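You operate a simulated robot arm through the tools that you are given. There is no shell and no other tool.

You run a simulated robot arm. Do the job below in one go: nothing can be reset, and whatever is moved stays where it is left.

TASK
Put things in order on the white table. At the end: the green battery stands where the yellow hand cream tube stood; the yellow hand cream tube is on the red bowl; the clear odds jar stands where the green battery stood; the beige round brush stands on top of the brown sanding block; whatever was shut is shut again. Leave all else as you found it, and nothing knocked over.

The check looks at the end state, three seconds after you hand in, the way a careful person would. Anything else that was tipped, shoved, dropped, spilled or broken makes it a failure.

THE ROBOT
A 6-joint arm with a two-finger parallel gripper, fixed in place. Base frame: the origin is at the foot of the arm, x ahead of it, y to its left, z up; the work surface is at about z = 800. Readings come in mm, degrees, newtons and seconds.
With the tool pointing down near the work surface it reaches from about 240 to 640 mm from the base axis. Its first joint turns from -66.0 to 66.0 degrees. Payload 2.7 kg.
The TCP is the grasp point between the finger pads, 23 mm short of the fingertips. In the tool frame z runs along the fingers and y along their closing line. The gripper opens to 94 mm. The fingers are 38 mm wide and 10 mm thick; the gripper's body (54 by 96 mm) begins 39 mm behind the TCP.
Orientation is told as [roll, pitch, yaw] about the base's x, y, z axes, in that order, counted from this pose: with the fingers straight down and closing along the base's y, the tool's x points along the base's -x, its y along +y and its z along -z.

THE INTERFACE
- The arm moves only by the tool step_arm. Its arguments are lists of equal length, an entry for each row: "gripper": the opening, from 0 (shut) to 1 (fully open); "dp": the shift along the base's x, y, z in m, a list of three; "delta_rot": the turn, a rotation vector about the base's x, y, z in degrees, a list of three. In form: {"gripper": [gripper, ...], "dp": [[tx, ty, tz], ...], "delta_rot": [[wx, wy, wz], ...]}. A call has 1 to 20 rows; each row shifts and turns the commanded pose from where the row before left it. A row lasts 0.2 s, in which the tool goes at most 50 mm and 8.6 degrees; a call with a longer step from one row to the next is refused whole, and so is a gripper value outside its range. Where a pose cannot be reached the arm comes as near as it can. A force on the tool above 40 N (or 10 N above the force at the start of the call, whichever is more), or a blocked arm, ends the call early, and 0.2 s more pass. The fingers move at their own pace (about 45 mm/s each) and stop on an object; they squeeze with about 32 N. The grip force told is the motor's: it shows also when the fingers shut on nothing. Time passes only in rows, and 0.2 s behind the last, so rows that do not move let the fingers close. It gives the time, the measured TCP pose, the force on the tool (base axes), the opening and the grip force at its end, in the units of the frame above (readings bear some noise), with the torque about the TCP (base axes, N m) and any sound that the robot's microphone picked up.
- Cameras (640 x 400 px; columns grow to the right, rows downward): "scene" is fixed at [67.8, -413.9, 1408.8]; the picture's right is [0.85, -0.52, 0.00], its down [-0.23, -0.38, -0.89] and it looks along [0.47, 0.76, -0.45] (base axes); focal length 324 px, centre (320, 200). "wrist" rides on the gripper at [86, 16, -74] in the tool frame; the picture's right is [-0.18, 0.98, 0.00], its down [-0.58, -0.11, -0.81] and it looks along [-0.79, -0.15, 0.59] (tool axes); focal length 243 px, centre (320, 200).
- snapshot(camera): a new picture of that camera. It takes no simulated time.
- point_at(camera, pixels): for up to 12 pixels [column, row] of the newest picture of that camera ("zoom" is the newest enlarged one), the place [x, y, z] in the base frame of the surface seen there, good to about 3 mm, but the place of the scene camera against the robot may be out by one fixed shift of up to 12 mm in any direction. It takes no simulated time.
- inspect(camera, box): a new picture of the part [left, top, right, bottom] of that camera's present view, enlarged. It takes no simulated time.
- job_done(): hands the job in; it is judged then, once.

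Open the gripper and draw the arm clear of the work before you hand the job in, unless the task says otherwise.

The tools are called after ">>>" as name(argument=value, ...) on one line, values as JSON. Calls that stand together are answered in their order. step_arm: Moves the arm, as the interface text tells. Its arguments: {"type":"object","properties":{"gripper":{"type":"array"},"dp":{"type":"array"},"delta_rot":{"type":"array"}},"required":["gripper","dp","delta_rot"]} The other tools are called the same way: snapshot (camera) takes a picture; point_at (camera, pixels) gives the place of the surface under pixels of a picture; inspect (camera, box) takes an enlarged picture of a part of a camera's view; job_done () hands the job in.

At the start:

```text
time: 0.0
eef_pos: [403.0, 116.4, 1163.1]
orientation: [0.0, -0.1, 0.0]
force: [0.7, 0.0, 0.3]
wrist_torque: [-0.01, 0.0, -0.02]
opening: 94.0
grip_force: 0.1
```

scene: 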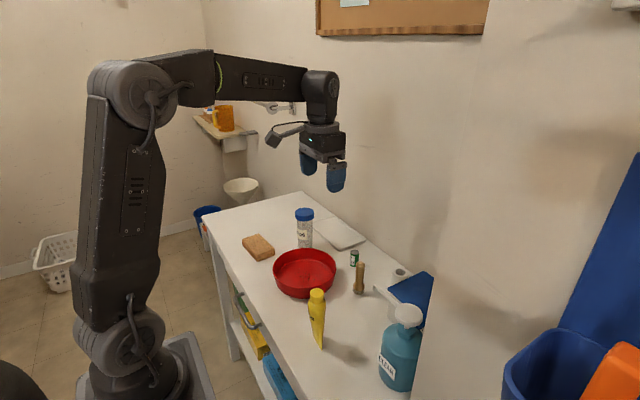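
wrist: 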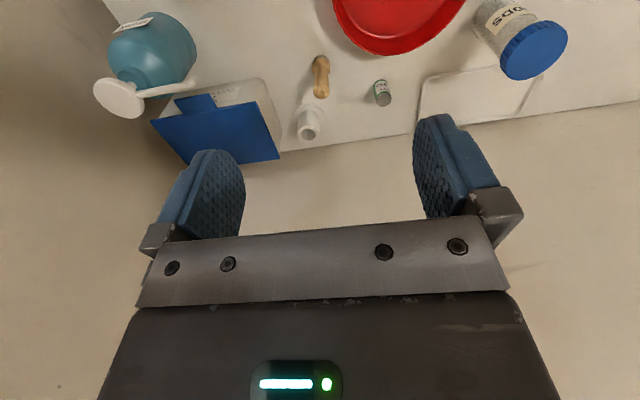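

The first pictures show the bowl at about (305,273), tube at (317,318), jar at (304,228), battery at (354,258) and brush at (360,278). I'll take enlarged views to see detail.

>>> inspect(camera="scene", box=[220, 190, 440, 328])

>>> inspect(camera="scene", box=[270, 270, 450, 400])

>>> inspect(camera="wrist", box=[80, 0, 600, 200])

```text
2.90 times, centred on (330, 259) of scene
```

zoom: 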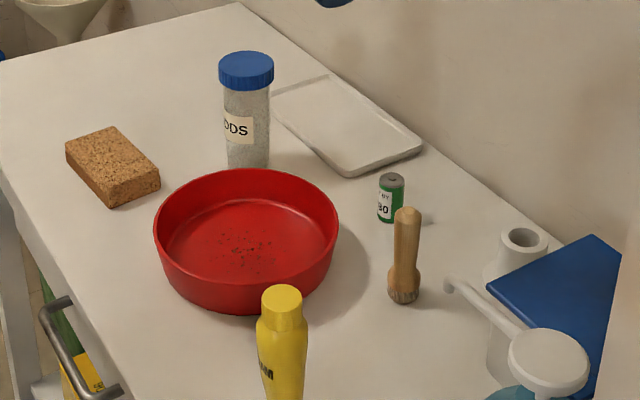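

```text
3.08 times, centred on (360, 335) of scene
```

zoom: 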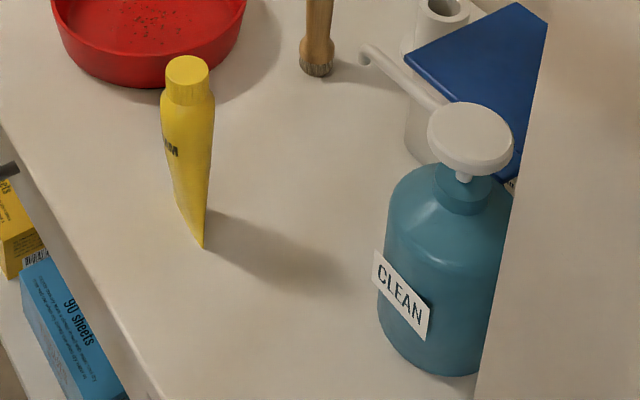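

```text
1.23 times, centred on (340, 100) of wrist
```

zoom: 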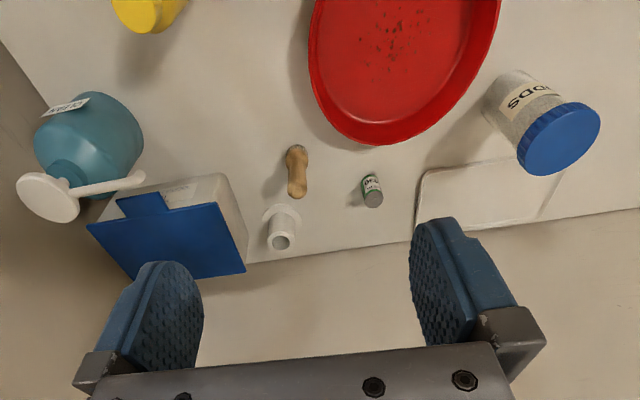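

I'll measure the points of interest in both pictures: block, jar, battery, brush, tube and bowl.

>>> snapshot(camera="scene")

>>> snapshot(camera="wrist")

>>> point_at(camera="scene", pixels=[[304, 212], [304, 240], [354, 252], [354, 265], [360, 264], [359, 290], [317, 292], [322, 347], [304, 278], [275, 272], [335, 270], [258, 243]])

>>> point_at(camera="wrist", pixels=[[320, 62], [321, 92], [383, 99], [380, 84], [395, 20], [535, 50], [500, 25], [308, 132], [350, 110], [440, 60]])

```text
taken
```

scene: 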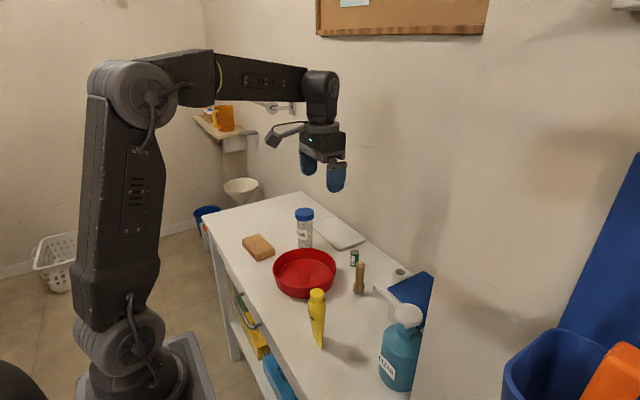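

```text
taken
```

wrist: 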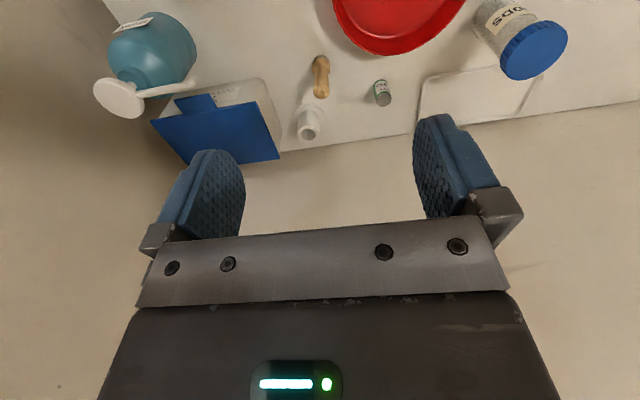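

```text
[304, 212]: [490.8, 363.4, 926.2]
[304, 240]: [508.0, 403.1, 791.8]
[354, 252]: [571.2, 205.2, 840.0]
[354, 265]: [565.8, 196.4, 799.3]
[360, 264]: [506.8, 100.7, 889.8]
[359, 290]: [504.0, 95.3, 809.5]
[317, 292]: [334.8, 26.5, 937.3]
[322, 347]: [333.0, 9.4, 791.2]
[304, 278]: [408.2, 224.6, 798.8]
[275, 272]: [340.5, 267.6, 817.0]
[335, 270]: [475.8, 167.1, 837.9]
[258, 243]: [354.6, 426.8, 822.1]
```

```text
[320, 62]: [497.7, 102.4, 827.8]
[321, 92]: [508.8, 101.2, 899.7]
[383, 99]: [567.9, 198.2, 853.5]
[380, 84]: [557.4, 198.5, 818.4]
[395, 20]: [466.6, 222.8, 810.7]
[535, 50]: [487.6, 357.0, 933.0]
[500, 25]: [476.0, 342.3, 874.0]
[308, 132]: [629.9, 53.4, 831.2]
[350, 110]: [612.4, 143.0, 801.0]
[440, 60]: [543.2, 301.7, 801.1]
```

The wrist view puts the table at z≈801 and the scene view at about 791, so the scene camera is shifted by roughly −9 mm in z. I'll draw the arm back at a height to see the tube, bowl and the rest with the wrist camera.

>>> step_arm(gripper=[1, 1, 1, 1, 1, 1], dp=[[-0.03, -0.014, -0.005], [-0.03, -0.014, -0.005], [-0.03, -0.014, -0.005], [-0.03, -0.014, -0.005], [-0.03, -0.014, -0.005], [0, 0, 0]], delta_rot=[[0, 0, 0], [0, 0, 0], [0, 0, 0], [0, 0, 0], [0, 0, 0], [0, 0, 0]])

>>> snapshot(camera="wrist")

```text
time: 1.4
eef_pos: [251.5, 48.2, 1138.5]
orientation: [0.0, 0.1, 0.0]
force: [0.6, 0.3, 0.2]
wrist_torque: [0.0, 0.01, 0.01]
opening: 94.0
grip_force: 0.0
```

```text
taken
```

wrist: 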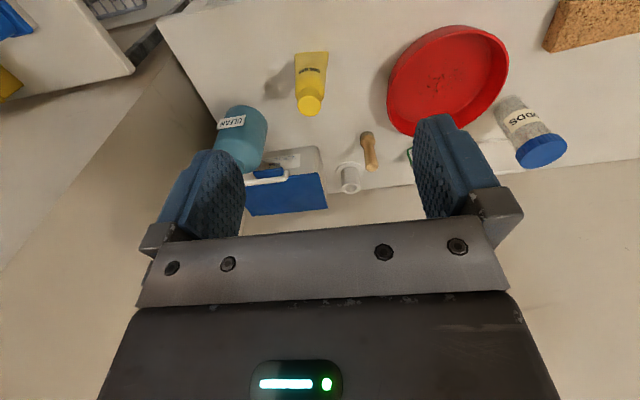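

The whole work area is in view: tube at (311,83), bowl at (445,80), jar at (530,132), block at (595,22). I'll zoom in on the tube and bowl and then on the block.

>>> inspect(camera="wrist", box=[260, 20, 400, 130])

>>> point_at(camera="wrist", pixels=[[311, 105], [311, 75], [297, 53], [326, 52], [312, 55], [300, 100], [321, 100], [300, 80], [322, 80], [310, 114], [312, 65], [311, 95]])

>>> inspect(camera="wrist", box=[370, 10, 530, 140])

>>> inspect(camera="wrist", box=[480, 0, 640, 180])

```text
3.64 times, centred on (330, 75) of wrist
```

zoom: 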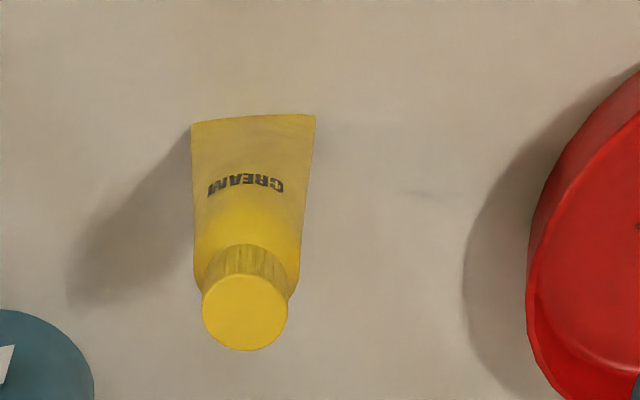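

```text
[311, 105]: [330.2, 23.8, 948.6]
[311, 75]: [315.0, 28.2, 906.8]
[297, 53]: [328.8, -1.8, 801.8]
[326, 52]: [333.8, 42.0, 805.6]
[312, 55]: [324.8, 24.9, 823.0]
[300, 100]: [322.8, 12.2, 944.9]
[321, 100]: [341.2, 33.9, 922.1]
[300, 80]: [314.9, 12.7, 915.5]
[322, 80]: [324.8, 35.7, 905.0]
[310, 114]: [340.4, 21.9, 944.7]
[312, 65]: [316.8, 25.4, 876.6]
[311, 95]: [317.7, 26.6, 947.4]
```

```text
3.08 times, centred on (450, 75) of wrist
```

zoom: 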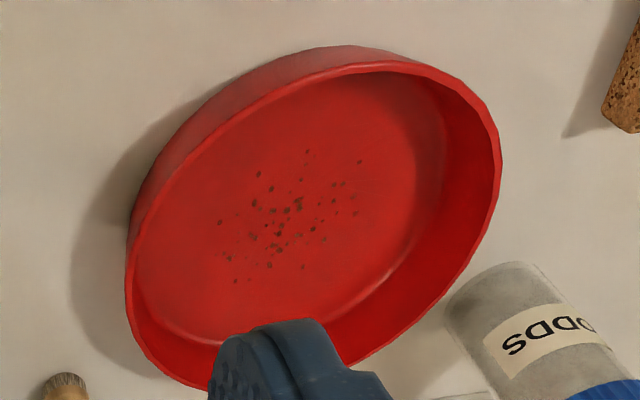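

```text
2.22 times, centred on (560, 90) of wrist
```

zoom: 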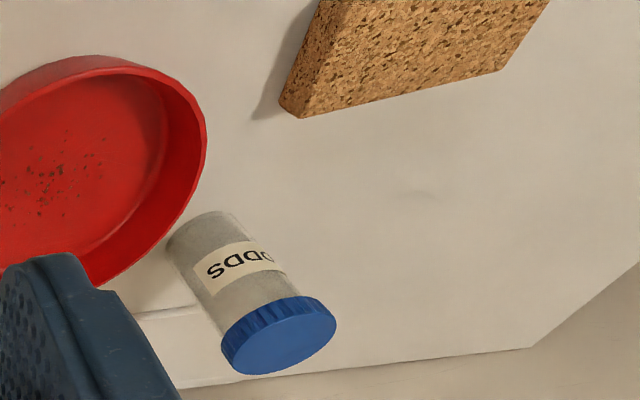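

The tube stands on its crimp, with the cap on top at about z=948. I'll zoom in again and measure its edges and crimp direction.

>>> inspect(camera="wrist", box=[270, 40, 350, 120])

```text
5.00 times, centred on (310, 80) of wrist
```

zoom: 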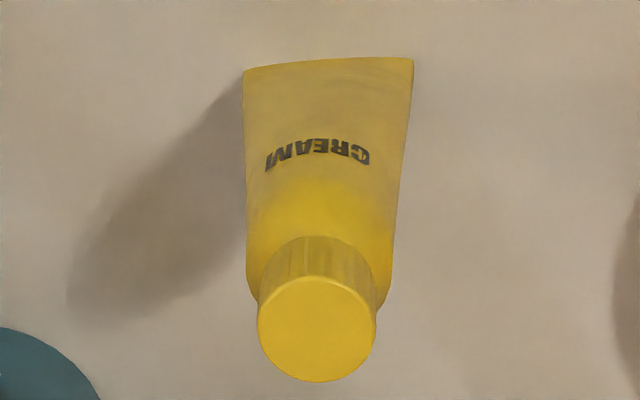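

>>> point_at(camera="zoom", pixels=[[247, 73], [410, 62], [330, 66], [250, 150], [400, 150], [251, 250], [390, 250], [317, 330], [317, 378], [262, 330], [372, 330], [317, 282]])

>>> point_at(camera="scene", pixels=[[317, 292], [360, 264], [354, 250], [304, 211], [321, 347]])

```text
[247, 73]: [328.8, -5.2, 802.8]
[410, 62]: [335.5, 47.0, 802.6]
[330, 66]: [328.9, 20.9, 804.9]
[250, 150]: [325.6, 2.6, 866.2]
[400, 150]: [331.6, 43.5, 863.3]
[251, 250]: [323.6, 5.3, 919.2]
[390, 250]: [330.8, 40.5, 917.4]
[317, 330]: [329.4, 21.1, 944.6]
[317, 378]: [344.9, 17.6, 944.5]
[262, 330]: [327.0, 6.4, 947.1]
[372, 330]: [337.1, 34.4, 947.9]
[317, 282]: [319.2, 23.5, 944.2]
```

```text
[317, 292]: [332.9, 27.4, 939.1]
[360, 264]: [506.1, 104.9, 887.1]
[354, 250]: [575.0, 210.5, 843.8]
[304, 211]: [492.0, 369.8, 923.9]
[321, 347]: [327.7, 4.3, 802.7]
```

The crimp runs from (329,−5) to (335,47), so the tube centre is near (332,21), turned about −7°, with its top at about 946. I move above it with that yaw.

>>> step_arm(gripper=[1, 1, 1, 1, 1, 1], dp=[[0.02, -0.0068, -0.02], [0.02, -0.0068, -0.02], [0.02, -0.0068, -0.02], [0.0205, -0.0068, -0.02], [0, 0, -0.0285], [0, 0, 0]], delta_rot=[[0, 0, -3.5], [0, 0, -3.5], [0, 0, 0], [0, 0, 0], [0, 0, 0], [0, 0, 0]])

>>> snapshot(camera="wrist")

>>> snapshot(camera="scene")

```text
time: 2.8
eef_pos: [334.8, 21.5, 1031.2]
orientation: [-0.1, 0.0, -7.1]
force: [0.3, 0.0, 0.0]
wrist_torque: [0.02, -0.04, 0.02]
opening: 94.1
grip_force: 0.1
```

```text
taken
```

wrist: 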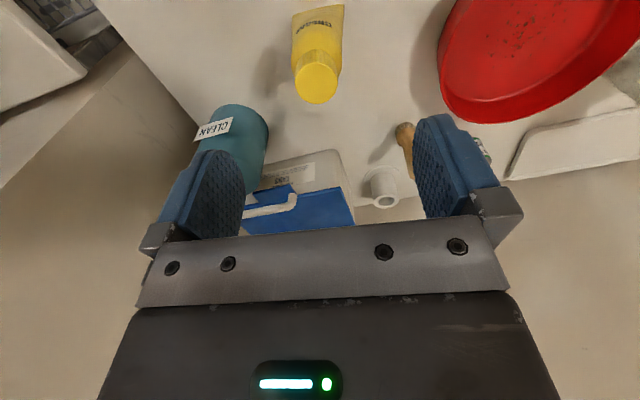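

```text
taken
```

scene: 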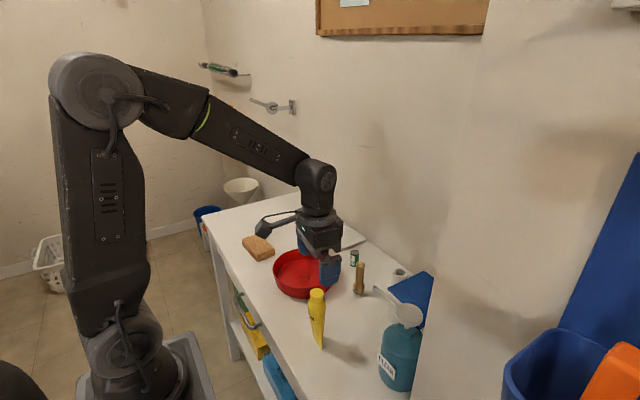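

The cap sits at pixel (316,84), almost on the tool axis. I'll measure it once more before going down.

>>> point_at(camera="wrist", pixels=[[316, 84], [298, 84], [335, 84], [316, 66], [316, 101], [294, 20], [343, 10], [296, 60], [339, 60]])

```text
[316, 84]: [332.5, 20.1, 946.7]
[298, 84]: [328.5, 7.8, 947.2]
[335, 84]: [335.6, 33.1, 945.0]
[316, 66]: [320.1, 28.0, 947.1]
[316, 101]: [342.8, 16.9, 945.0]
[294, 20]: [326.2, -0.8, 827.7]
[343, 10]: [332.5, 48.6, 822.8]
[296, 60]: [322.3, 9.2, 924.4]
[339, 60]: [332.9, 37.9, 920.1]
```

The cap centre is at about (331.5,20.3), so I go down to z≈918 with a small correction.

>>> step_arm(gripper=[1, 1, 1, 1, 1, 1, 1], dp=[[-0.001, -0.0015, -0.023], [0, 0, -0.023], [0, 0, -0.023], [0, 0, -0.022], [0, 0, -0.012], [0, 0, -0.01], [0, 0, 0]], delta_rot=[[0, 0, 0], [0, 0, 0], [0, 0, 0], [0, 0, 0], [0, 0, 0], [0, 0, 0], [0, 0, 0]])

>>> snapshot(camera="wrist")

>>> inspect(camera="scene", box=[230, 190, 430, 360])

```text
time: 4.4
eef_pos: [333.7, 19.2, 917.1]
orientation: [0.0, 0.0, -7.1]
force: [1.4, 0.2, 0.0]
wrist_torque: [-0.03, -0.01, 0.0]
opening: 94.1
grip_force: 0.0
```

```text
taken
```

wrist: 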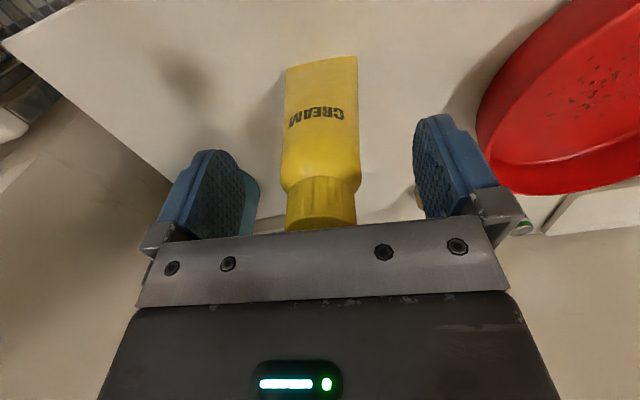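

```text
2.35 times, centred on (330, 275) of scene
```

zoom: 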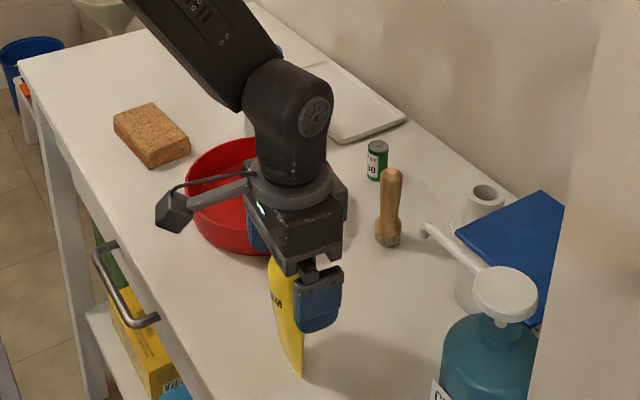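

The tube stands between the fingers with the cap under the gripper body. I close on it.

>>> step_arm(gripper=[0.7, 0.55, 0.45, 0.3, 0.2, 0.2, 0.2], dp=[[0, 0, 0], [0, 0, 0], [0, 0, 0], [0, 0, 0], [0, 0, 0], [0, 0, 0], [0, 0, 0]], delta_rot=[[0, 0, 0], [0, 0, 0], [0, 0, 0], [0, 0, 0], [0, 0, 0], [0, 0, 0], [0, 0, 0]])

>>> snapshot(camera="wrist")

```text
time: 6.0
eef_pos: [333.6, 20.2, 917.5]
orientation: [0.0, 0.0, -7.0]
force: [-0.3, 1.7, -0.7]
wrist_torque: [-0.01, 0.01, 0.01]
opening: 40.3
grip_force: 32.0
```

```text
taken
```

wrist: 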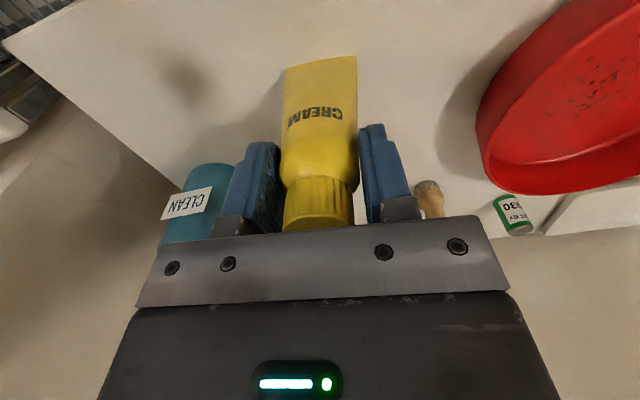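

The fingers hold it at a 40 mm opening and 32 N. I lift straight up by 90 mm.

>>> step_arm(gripper=[0.2, 0.2, 0.2, 0.2, 0.2, 0.2], dp=[[0, 0, 0.005], [0, 0, 0.015], [0, 0, 0.025], [0, 0, 0.03], [0, 0, 0.025], [0, 0, 0]], delta_rot=[[0, 0, 0], [0, 0, 0], [0, 0, 0], [0, 0, 0], [0, 0, 0], [0, 0, 0]])

>>> snapshot(camera="wrist")

>>> inspect(camera="scene", box=[230, 190, 430, 360])

```text
time: 7.4
eef_pos: [333.4, 19.1, 1017.2]
orientation: [-0.1, 0.0, -7.0]
force: [-0.5, -1.0, -1.4]
wrist_torque: [-0.02, 0.01, -0.01]
opening: 40.2
grip_force: 32.1
```

```text
taken
```

wrist: 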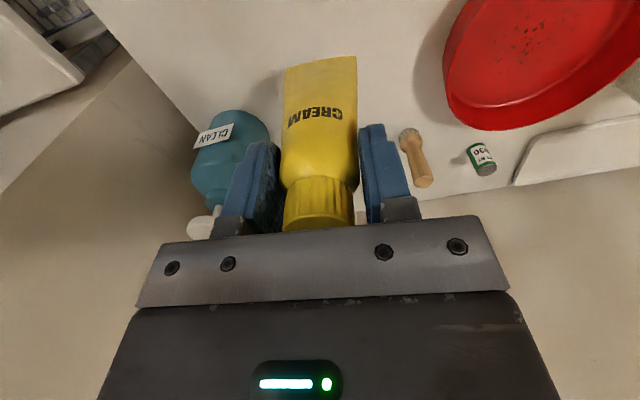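

```text
2.35 times, centred on (330, 275) of scene
```

zoom: 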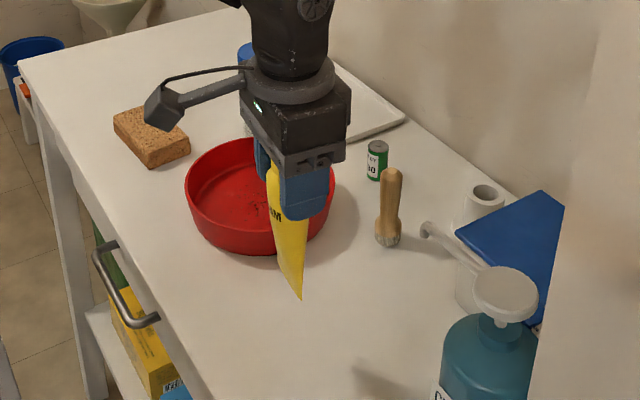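

The tube is clear of the table. I carry it toward the bowl, stopping short to measure the bowl's rim.

>>> step_arm(gripper=[0.2, 0.2, 0.2, 0.2, 0.2, 0.2], dp=[[0.0, 0.02, 0.01], [0.0, 0.03, 0.01], [0.0, 0.03, 0.0], [0.0, 0.03, 0], [0, 0.02, 0], [0, 0, 0]], delta_rot=[[0, 0, 0], [0, 0, 0], [0, 0, 0], [0, 0, 0], [0, 0, 0], [0, 0, 0]])

>>> snapshot(camera="wrist")

```text
time: 8.8
eef_pos: [333.6, 150.3, 1036.0]
orientation: [0.0, 0.0, -7.0]
force: [0.5, 0.5, -0.7]
wrist_torque: [-0.01, 0.0, 0.01]
opening: 39.9
grip_force: 31.8
```

```text
taken
```

wrist: 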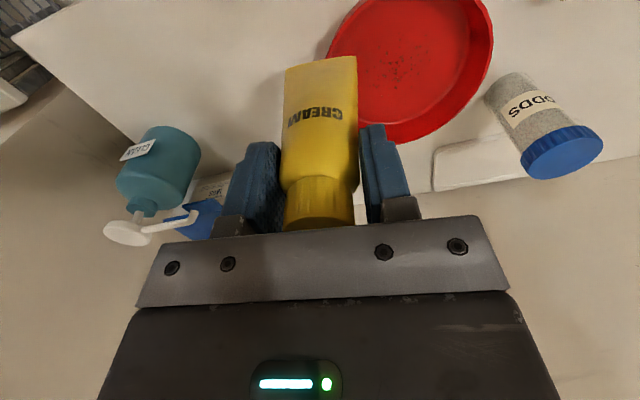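

>>> inspect(camera="wrist", box=[320, 0, 500, 150])

>>> point_at(camera="wrist", pixels=[[415, 50], [385, 25], [440, 30], [488, 15], [490, 45], [470, 90], [440, 125], [400, 138], [470, 30], [450, 80], [410, 100], [365, 50]])

>>> point_at(camera="scene", pixels=[[274, 262], [336, 265], [304, 249], [290, 253], [320, 252], [300, 297], [278, 285], [330, 284]])

```text
2.67 times, centred on (410, 75) of wrist
```

zoom: 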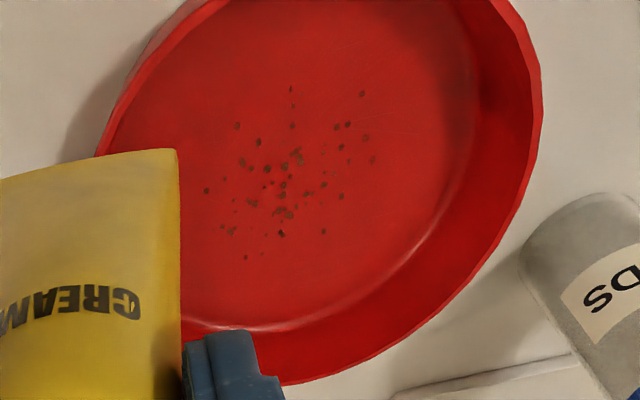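

```text
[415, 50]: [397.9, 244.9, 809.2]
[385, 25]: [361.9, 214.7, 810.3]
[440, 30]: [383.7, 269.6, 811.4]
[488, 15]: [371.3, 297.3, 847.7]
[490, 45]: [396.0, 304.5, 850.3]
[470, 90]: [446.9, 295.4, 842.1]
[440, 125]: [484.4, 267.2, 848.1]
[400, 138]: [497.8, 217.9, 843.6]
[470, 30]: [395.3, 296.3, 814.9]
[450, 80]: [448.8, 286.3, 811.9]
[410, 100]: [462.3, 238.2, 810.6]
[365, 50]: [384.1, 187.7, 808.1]
```

```text
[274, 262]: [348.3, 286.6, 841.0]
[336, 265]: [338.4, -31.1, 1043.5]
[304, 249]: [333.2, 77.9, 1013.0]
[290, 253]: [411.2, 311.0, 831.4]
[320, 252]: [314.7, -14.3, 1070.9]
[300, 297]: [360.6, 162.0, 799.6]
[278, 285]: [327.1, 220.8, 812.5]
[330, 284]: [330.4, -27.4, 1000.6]
```

The rim points fit a circle centred at about (413,221) with radius 85, and the floor is at about z=810. I carry the tube over the middle, then begin to lower it.

>>> step_arm(gripper=[0.2, 0.2, 0.2, 0.2, 0.2, 0.2, 0.2, 0.2, 0.2], dp=[[0.01, 0.01, 0.0], [0.02, 0.02, 0.0], [0.02, 0.02, 0.0], [0.015, 0.015, 0], [0.01, 0.006, 0], [0, 0, -0.03], [0, 0, -0.03], [0, 0, -0.025], [0, 0, 0]], delta_rot=[[0, 0, 0], [0, 0, 0], [0, 0, 0], [0, 0, 0], [0, 0, 0], [0, 0, 0], [0, 0, 0], [0, 0, 0], [0, 0, 0]])

>>> snapshot(camera="wrist")

>>> inspect(camera="scene", box=[230, 190, 430, 360])

```text
time: 10.8
eef_pos: [408.8, 219.8, 951.1]
orientation: [0.0, -0.1, -7.0]
force: [0.1, 0.0, -0.6]
wrist_torque: [0.02, -0.01, 0.0]
opening: 40.3
grip_force: 32.1
```

```text
taken
```

wrist: 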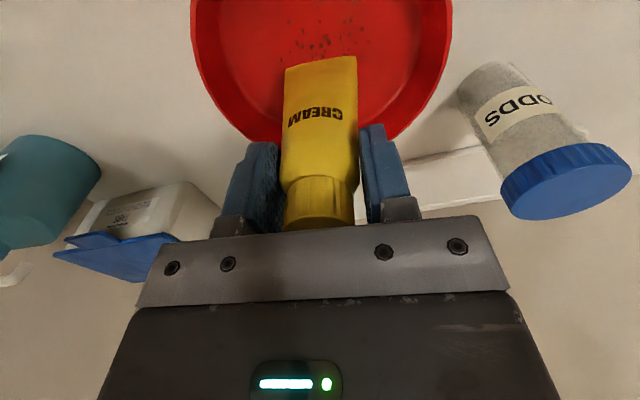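

```text
2.35 times, centred on (330, 275) of scene
```

zoom: 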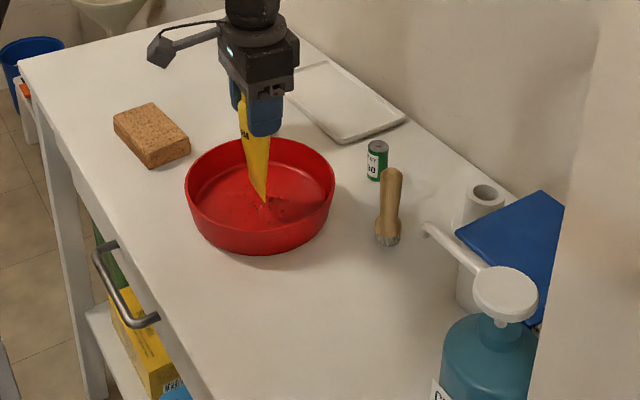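

The tube hangs over the bowl floor, its lower end about 25 mm up. I lower most of the way and read the force.

>>> step_arm(gripper=[0.2, 0.2, 0.2, 0.2], dp=[[0, 0, -0.01], [0, 0, -0.008], [0, 0, -0.003], [0, 0, 0]], delta_rot=[[0, 0, 0], [0, 0, 0], [0, 0, 0], [0, 0, 0]])

>>> inspect(camera="scene", box=[260, 220, 350, 310])

```text
time: 11.8
eef_pos: [406.8, 221.2, 930.5]
orientation: [0.1, 0.0, -7.0]
force: [0.1, 0.1, -1.1]
wrist_torque: [-0.01, 0.0, 0.01]
opening: 40.6
grip_force: 31.8
```

```text
4.44 times, centred on (305, 265) of scene
```

zoom: 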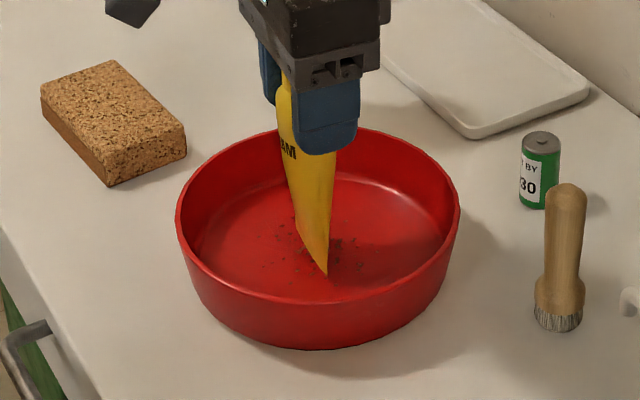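

No contact yet (about −1 N). I lower in 1 mm steps.

>>> step_arm(gripper=[0.2, 0.2, 0.2, 0.2], dp=[[0, 0, -0.001], [0, 0, -0.001], [0, 0, -0.001], [0, 0, 0]], delta_rot=[[0, 0, 0], [0, 0, 0], [0, 0, 0], [0, 0, 0]])

```text
time: 12.8
eef_pos: [407.2, 219.9, 927.9]
orientation: [0.0, 0.1, -7.1]
force: [-0.8, 0.1, -0.3]
wrist_torque: [-0.03, 0.05, -0.01]
opening: 40.0
grip_force: 32.1
```

Still no contact force. I continue in 1 mm steps.

>>> step_arm(gripper=[0.2, 0.2, 0.2], dp=[[0, 0, -0.001], [0, 0, -0.001], [0, 0, 0]], delta_rot=[[0, 0, 0], [0, 0, 0], [0, 0, 0]])

>>> inspect(camera="scene", box=[260, 220, 350, 310])

```text
time: 13.6
eef_pos: [409.7, 220.3, 925.7]
orientation: [0.0, -0.1, -6.9]
force: [0.3, 0.0, -2.3]
wrist_torque: [0.03, 0.03, 0.04]
opening: 39.9
grip_force: 32.5
```

```text
4.44 times, centred on (305, 265) of scene
```

zoom: 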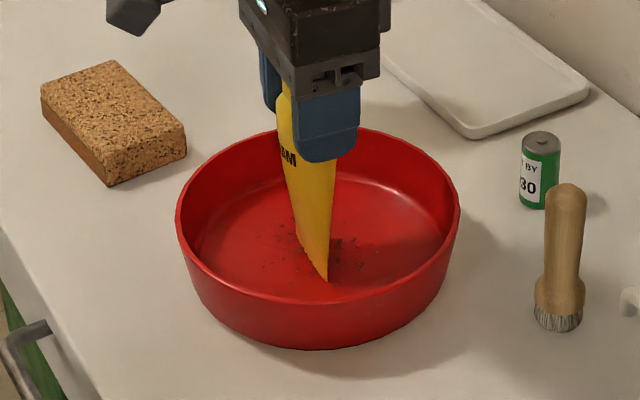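

The force is only −2 N and the tip is close to the floor; I take further small steps.

>>> step_arm(gripper=[0.2, 0.2, 0.2], dp=[[0, 0, -0.001], [0, 0, -0.001], [0, 0, 0]], delta_rot=[[0, 0, 0], [0, 0, 0], [0, 0, 0]])

```text
time: 14.4
eef_pos: [408.8, 220.3, 924.9]
orientation: [0.1, -0.1, -7.0]
force: [-6.5, -2.1, 20.5]
wrist_torque: [-0.21, 0.76, 0.02]
opening: 40.2
grip_force: 31.9
```

Contact: 20 N upward. I ease up by about 0.7 mm so the tube isn't pressed before opening.

>>> step_arm(gripper=[0.2, 0.2], dp=[[0, 0, 0.0007], [0, 0, 0]], delta_rot=[[0, 0, 0], [0, 0, 0]])

>>> inspect(camera="scene", box=[260, 220, 350, 310])

>>> snapshot(camera="wrist")

```text
time: 15.0
eef_pos: [408.4, 219.7, 924.5]
orientation: [0.2, -0.2, -7.0]
force: [-3.7, 0.1, 19.9]
wrist_torque: [-0.04, 0.37, -0.02]
opening: 40.3
grip_force: 31.9
```

```text
4.44 times, centred on (305, 265) of scene
```

zoom: 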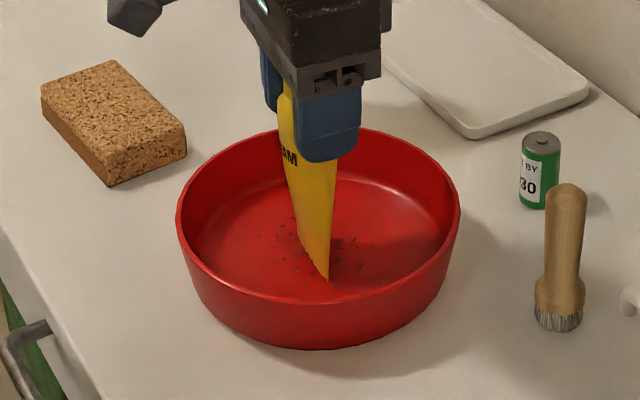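

```text
taken
```

wrist: 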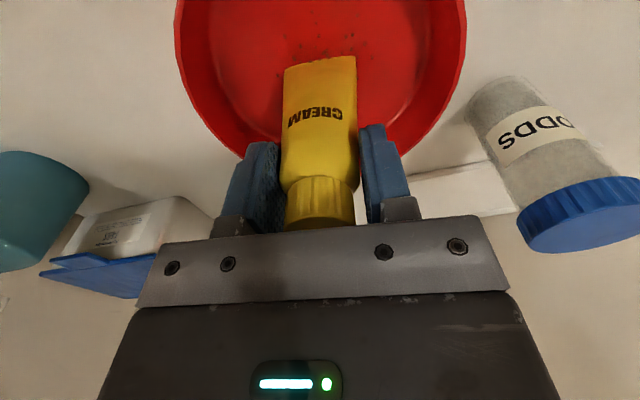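

Still 20 N on the floor; I raise by another 1 mm to relieve it.

>>> step_arm(gripper=[0.2, 0.2], dp=[[0, 0, 0.0008], [0, 0, 0]], delta_rot=[[0, 0, 0], [0, 0, 0]])

```text
time: 15.6
eef_pos: [408.3, 221.2, 924.7]
orientation: [0.1, -0.1, -7.0]
force: [3.9, 2.0, 9.2]
wrist_torque: [0.16, -0.38, -0.03]
opening: 40.4
grip_force: 31.9
```

The force has dropped to 9 N. A last 0.4 mm and a short wait to settle.

>>> step_arm(gripper=[0.2, 0.2, 0.2], dp=[[0, 0, 0.0004], [0, 0, 0], [0, 0, 0]], delta_rot=[[0, 0, 0], [0, 0, 0], [0, 0, 0]])

```text
time: 16.4
eef_pos: [408.5, 220.1, 925.0]
orientation: [0.0, 0.1, -7.0]
force: [1.5, -0.2, 5.0]
wrist_torque: [0.04, -0.2, -0.02]
opening: 40.2
grip_force: 32.0
```

Down to 5 N. I open the fingers gradually and look.

>>> step_arm(gripper=[0.44, 0.46, 0.48, 0.52, 0.58, 0.65], dp=[[0, 0, 0], [0, 0, 0], [0, 0, 0], [0, 0, 0], [0, 0, 0], [0, 0, 0]], delta_rot=[[0, 0, 0], [0, 0, 0], [0, 0, 0], [0, 0, 0], [0, 0, 0], [0, 0, 0]])

>>> snapshot(camera="wrist")

>>> inspect(camera="scene", box=[260, 220, 350, 310])

```text
time: 17.8
eef_pos: [408.1, 220.6, 925.6]
orientation: [0.0, 0.1, -6.9]
force: [0.0, -0.4, -0.1]
wrist_torque: [0.02, 0.02, -0.01]
opening: 60.9
grip_force: 0.0
```

```text
taken
```

wrist: 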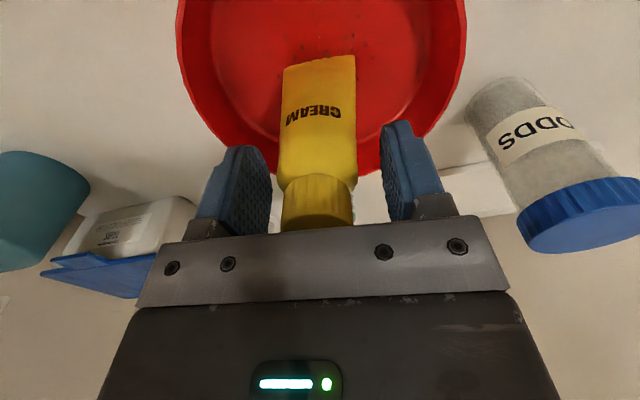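

```text
4.44 times, centred on (305, 265) of scene
```

zoom: 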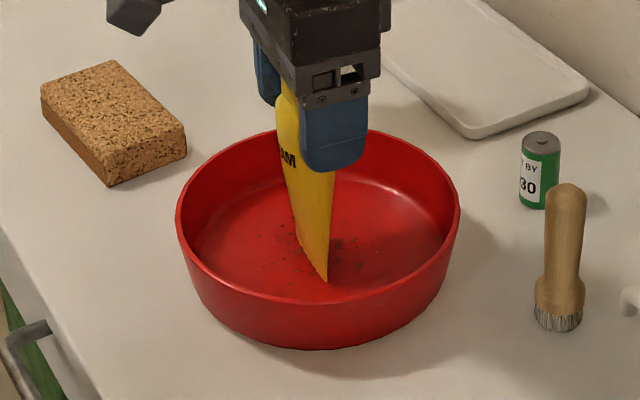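

The tube stands by itself in the bowl. I open fully and rise straight up.

>>> step_arm(gripper=[0.8, 1, 1, 1, 1, 1, 1, 1], dp=[[0, 0, 0], [0, 0, 0], [0, 0, 0.01], [0, 0, 0.02], [0, 0, 0.03], [0, 0, 0.03], [0, 0, 0.03], [0, 0, 0]], delta_rot=[[0, 0, 0], [0, 0, 0], [0, 0, 0], [0, 0, 0], [0, 0, 0], [0, 0, 0], [0, 0, 0], [0, 0, 0]])

>>> snapshot(camera="wrist")

>>> inspect(camera="scene", box=[240, 190, 420, 320])

```text
time: 19.6
eef_pos: [408.4, 219.9, 1045.6]
orientation: [0.0, 0.0, -7.0]
force: [-0.2, -0.5, 0.1]
wrist_torque: [0.02, -0.03, 0.03]
opening: 93.8
grip_force: 0.0
```

```text
taken
```

wrist: 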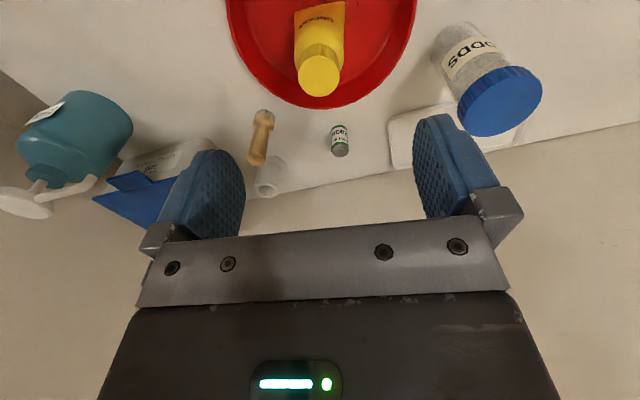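

```text
3.08 times, centred on (330, 255) of scene
```

zoom: 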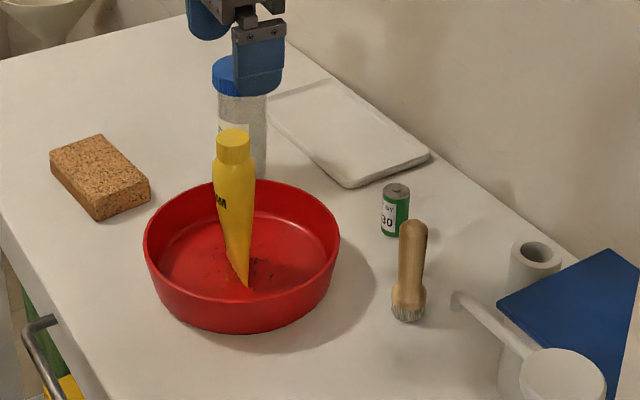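

The tube stands upright in the bowl. Next is the battery, at (339,140) in the wrist view; I zoom in on it and the brush.

>>> inspect(camera="wrist", box=[240, 90, 400, 190])

>>> point_at(camera="wrist", pixels=[[340, 150], [340, 126], [334, 149], [346, 148], [331, 130], [346, 130], [263, 112], [259, 150], [257, 160], [268, 122], [257, 122], [341, 156]])

```text
4.00 times, centred on (320, 140) of wrist
```

zoom: 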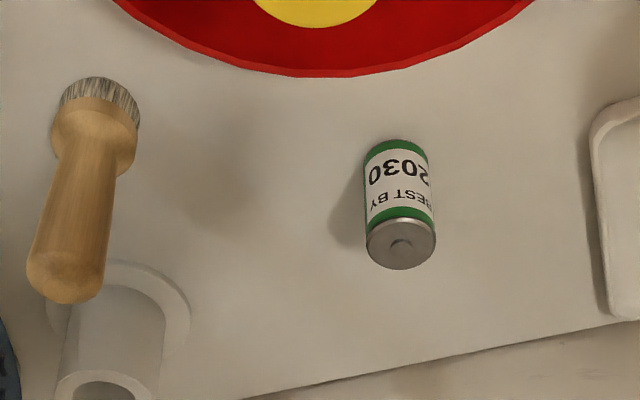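

```text
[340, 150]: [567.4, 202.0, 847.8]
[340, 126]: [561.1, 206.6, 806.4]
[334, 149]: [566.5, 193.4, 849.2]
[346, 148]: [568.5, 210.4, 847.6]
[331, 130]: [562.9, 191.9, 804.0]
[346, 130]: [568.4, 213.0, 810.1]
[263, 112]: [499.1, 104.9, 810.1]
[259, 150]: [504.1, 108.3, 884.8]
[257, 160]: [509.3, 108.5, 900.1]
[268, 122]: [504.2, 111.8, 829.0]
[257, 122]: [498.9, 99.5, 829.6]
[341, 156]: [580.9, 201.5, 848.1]
```

The battery's top centre is about (569.5,202,848), its diameter about 26 mm. I move above it with the fingers narrowed so they clear the tray beside it, then look again.

>>> step_arm(gripper=[1, 0.9, 0.8, 0.7, 0.6, 0.6, 0.6, 0.6], dp=[[0.02, -0.002, 0], [0.04, -0.004, 0], [0.04, -0.004, 0], [0.04, -0.004, 0], [0.021, -0.004, 0], [0, 0, -0.03], [0, 0, -0.025], [0, 0, 0]], delta_rot=[[0, 0, 0], [0, 0, 0], [0, 0, 0], [0, 0, 0], [0, 0, 0], [0, 0, 0], [0, 0, 0], [0, 0, 0]])

>>> snapshot(camera="wrist")

>>> snapshot(camera="scene")

```text
time: 21.4
eef_pos: [570.4, 202.4, 990.3]
orientation: [-0.1, 0.0, -6.9]
force: [0.2, 0.8, -0.5]
wrist_torque: [-0.04, 0.02, 0.02]
opening: 56.4
grip_force: 0.1
```

```text
taken
```

wrist: 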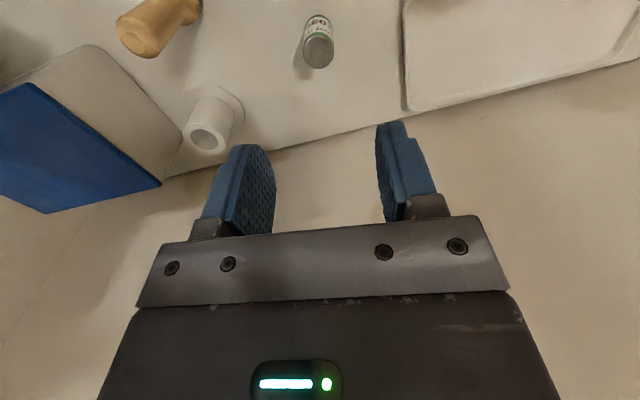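

```text
taken
```

scene: 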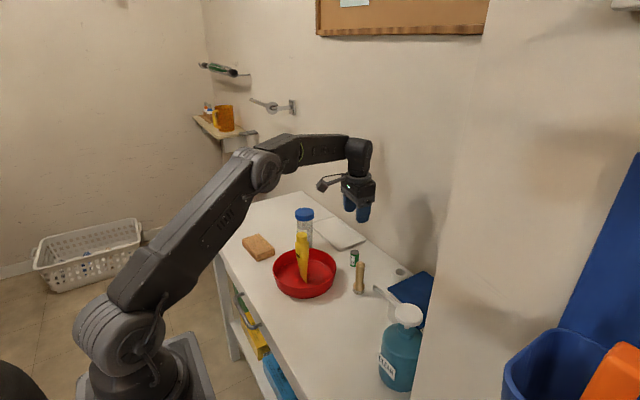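

The battery top is near (318,52). I zoom in and measure it precisely.

>>> inspect(camera="wrist", box=[280, 0, 360, 80])

>>> point_at(camera="wrist", pixels=[[318, 52], [306, 53], [331, 52], [319, 42], [318, 66], [318, 20], [406, 60], [404, 100], [318, 47], [318, 60]])

```text
5.00 times, centred on (320, 40) of wrist
```

zoom: 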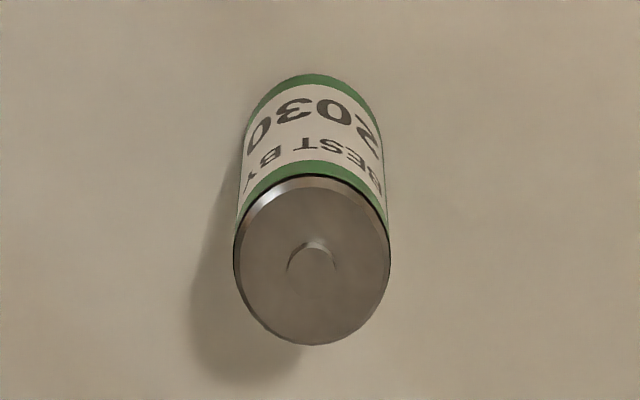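

```text
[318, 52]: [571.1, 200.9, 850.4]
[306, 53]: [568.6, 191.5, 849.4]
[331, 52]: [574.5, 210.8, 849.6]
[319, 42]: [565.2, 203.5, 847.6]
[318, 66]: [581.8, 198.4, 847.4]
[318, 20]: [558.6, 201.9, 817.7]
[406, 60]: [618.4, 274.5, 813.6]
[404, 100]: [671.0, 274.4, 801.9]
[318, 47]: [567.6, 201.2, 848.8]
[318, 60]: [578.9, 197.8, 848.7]
```

The battery centre is at (571,201). I shift by +1.5/−1.3 mm and go down to z≈832.

>>> step_arm(gripper=[0.6, 0.6, 0.6, 0.6, 0.6, 0.6, 0.6], dp=[[0.0015, -0.0013, -0.03], [0, 0, -0.035], [0, 0, -0.035], [0, 0, -0.03], [0, 0, -0.018], [0, 0, -0.01], [0, 0, 0]], delta_rot=[[0, 0, 0], [0, 0, 0], [0, 0, 0], [0, 0, 0], [0, 0, 0], [0, 0, 0], [0, 0, 0]])

>>> snapshot(camera="wrist")

>>> inspect(camera="scene", box=[260, 190, 420, 310])

```text
time: 23.0
eef_pos: [570.7, 199.1, 832.6]
orientation: [0.0, 0.0, -7.1]
force: [1.2, 0.0, -0.3]
wrist_torque: [0.03, 0.01, 0.0]
opening: 56.4
grip_force: 0.1
```

```text
taken
```

wrist: 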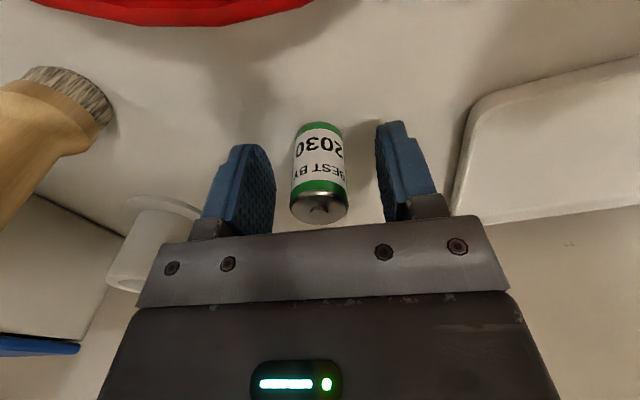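

```text
3.33 times, centred on (340, 250) of scene
```

zoom: 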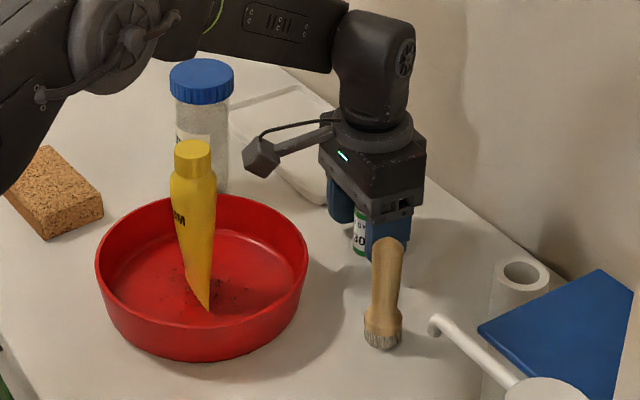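

The battery is between the pads and the fingers are clear of the tray and brush. I close.

>>> step_arm(gripper=[0.5, 0.4, 0.3, 0.2, 0.1, 0.1, 0.1], dp=[[0, 0, 0], [0, 0, 0], [0, 0, 0], [0, 0, 0], [0, 0, 0], [0, 0, 0], [0, 0, 0]], delta_rot=[[0, 0, 0], [0, 0, 0], [0, 0, 0], [0, 0, 0], [0, 0, 0], [0, 0, 0], [0, 0, 0]])

>>> snapshot(camera="wrist")

```text
time: 24.6
eef_pos: [571.0, 200.9, 833.0]
orientation: [0.0, -0.1, -7.0]
force: [-0.6, -0.5, 1.2]
wrist_torque: [0.01, -0.01, -0.03]
opening: 25.1
grip_force: 32.2
```

```text
taken
```

wrist: 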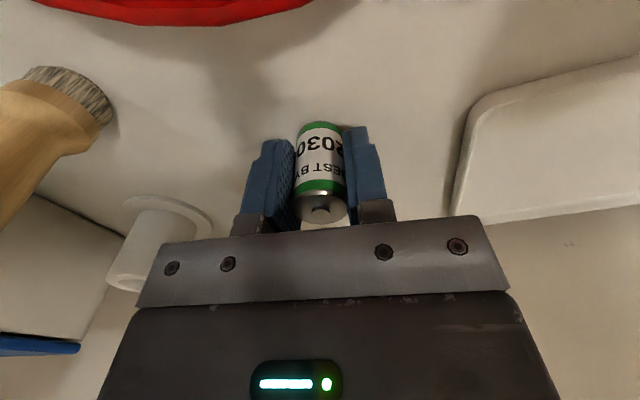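

The battery is held at a 25 mm opening, with the TCP reading (571,200.9). I lift it straight up, then carry it above everything toward the tube's old place.

>>> step_arm(gripper=[0.1, 0.1, 0.1, 0.1, 0.1, 0.1, 0.1], dp=[[0, 0, 0.008], [0, 0, 0.02], [0, 0, 0.035], [0, 0, 0.035], [0, 0, 0.035], [0, 0, 0.034], [0, 0, 0]], delta_rot=[[0, 0, 0], [0, 0, 0], [0, 0, 0], [0, 0, 0], [0, 0, 0], [0, 0, 0], [0, 0, 0]])

>>> step_arm(gripper=[0.1, 0.1, 0.1, 0.1, 0.1, 0.1, 0.1, 0.1, 0.1, 0.1], dp=[[-0.01, -0.007, 0], [-0.03, -0.022, 0], [-0.034, -0.0255, 0], [-0.034, -0.0255, 0], [-0.034, -0.0255, 0], [-0.034, -0.0255, 0], [-0.034, -0.0255, 0], [-0.02, -0.016, 0], [-0.009, -0.0075, 0], [0, 0, 0]], delta_rot=[[0, 0, 0], [0, 0, 0], [0, 0, 0], [0, 0, 0], [0, 0, 0], [0, 0, 0], [0, 0, 0], [0, 0, 0], [0, 0, 0], [0, 0, 0]])

>>> snapshot(camera="wrist")

>>> snapshot(camera="scene")

```text
time: 26.2
eef_pos: [570.2, 200.5, 1000.1]
orientation: [0.0, 0.0, -7.0]
force: [0.6, -0.3, -0.8]
wrist_torque: [0.01, -0.03, 0.0]
opening: 25.2
grip_force: 32.2
```

```text
time: 28.4
eef_pos: [331.8, 20.6, 1000.2]
orientation: [0.0, 0.0, -7.1]
force: [-0.7, -0.5, -0.5]
wrist_torque: [-0.03, 0.01, -0.03]
opening: 25.3
grip_force: 32.0
```

```text
taken
```

wrist: 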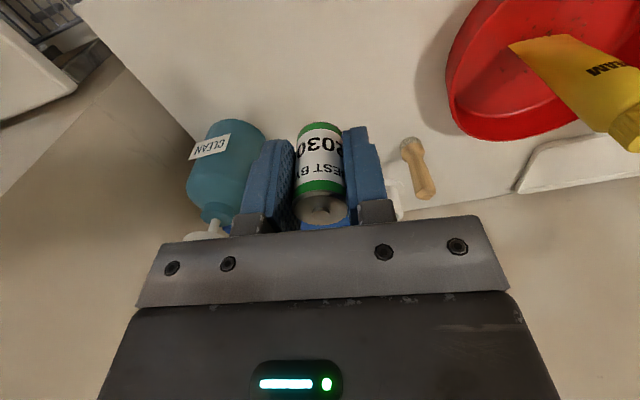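

```text
taken
```

scene: 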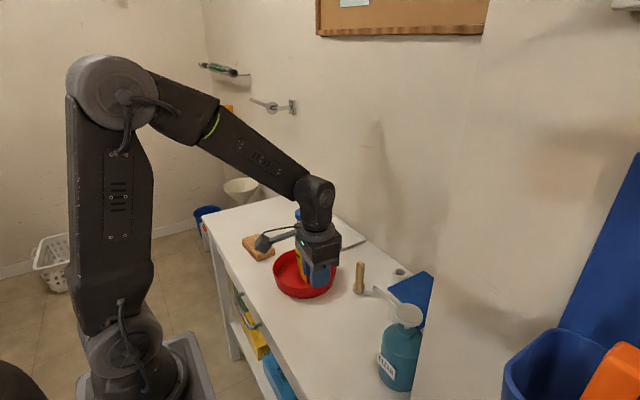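

The arm is above the tube's old place at (331.8,20.6). I lower to about 8 mm above the table.

>>> step_arm(gripper=[0.1, 0.1, 0.1, 0.1, 0.1, 0.1, 0.1, 0.1], dp=[[0, 0, -0.02], [0, 0, -0.035], [0, 0, -0.035], [0, 0, -0.035], [0, 0, -0.025], [0, 0, -0.01], [0, 0, -0.003], [0, 0, 0]], delta_rot=[[0, 0, 0], [0, 0, 0], [0, 0, 0], [0, 0, 0], [0, 0, 0], [0, 0, 0], [0, 0, 0], [0, 0, 0]])

>>> snapshot(camera="wrist")

>>> inspect(camera="scene", box=[250, 240, 430, 370])

```text
time: 30.2
eef_pos: [331.8, 20.5, 836.7]
orientation: [-0.1, 0.1, -7.0]
force: [0.2, -0.4, -0.7]
wrist_torque: [-0.01, 0.01, 0.03]
opening: 25.1
grip_force: 31.8
```

```text
taken
```

wrist: 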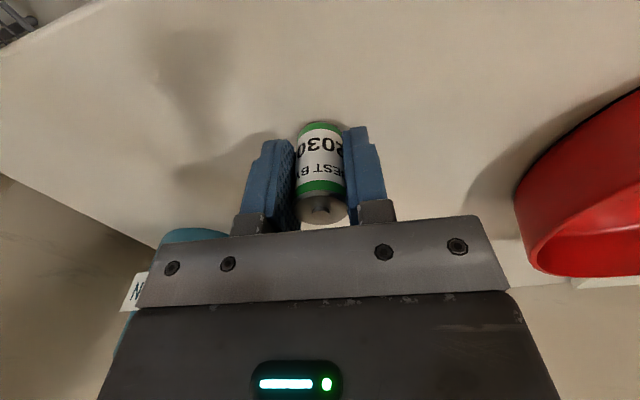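

```text
3.08 times, centred on (340, 305) of scene
```

zoom: 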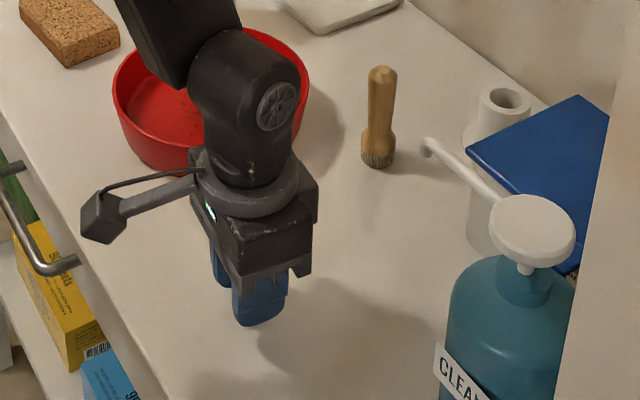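

I lower the last 3–4 mm in small steps.

>>> step_arm(gripper=[0.1, 0.1, 0.1, 0.1], dp=[[0, 0, -0.001], [0, 0, -0.001], [0, 0, -0.001], [0, 0, 0]], delta_rot=[[0, 0, 0], [0, 0, 0], [0, 0, 0], [0, 0, 0]])

```text
time: 31.2
eef_pos: [332.4, 21.0, 833.6]
orientation: [0.0, 0.0, -7.1]
force: [0.1, -0.9, -0.1]
wrist_torque: [0.03, 0.01, 0.01]
opening: 25.4
grip_force: 32.3
```

No contact force yet, so I take half-millimetre steps.

>>> step_arm(gripper=[0.1, 0.1, 0.1], dp=[[0, 0, -0.0005], [0, 0, -0.0005], [0, 0, 0]], delta_rot=[[0, 0, 0], [0, 0, 0], [0, 0, 0]])

```text
time: 32.0
eef_pos: [331.6, 19.5, 833.2]
orientation: [0.0, 0.0, -7.1]
force: [-3.6, -2.0, 15.5]
wrist_torque: [-0.08, 0.14, -0.04]
opening: 25.0
grip_force: 32.1
```

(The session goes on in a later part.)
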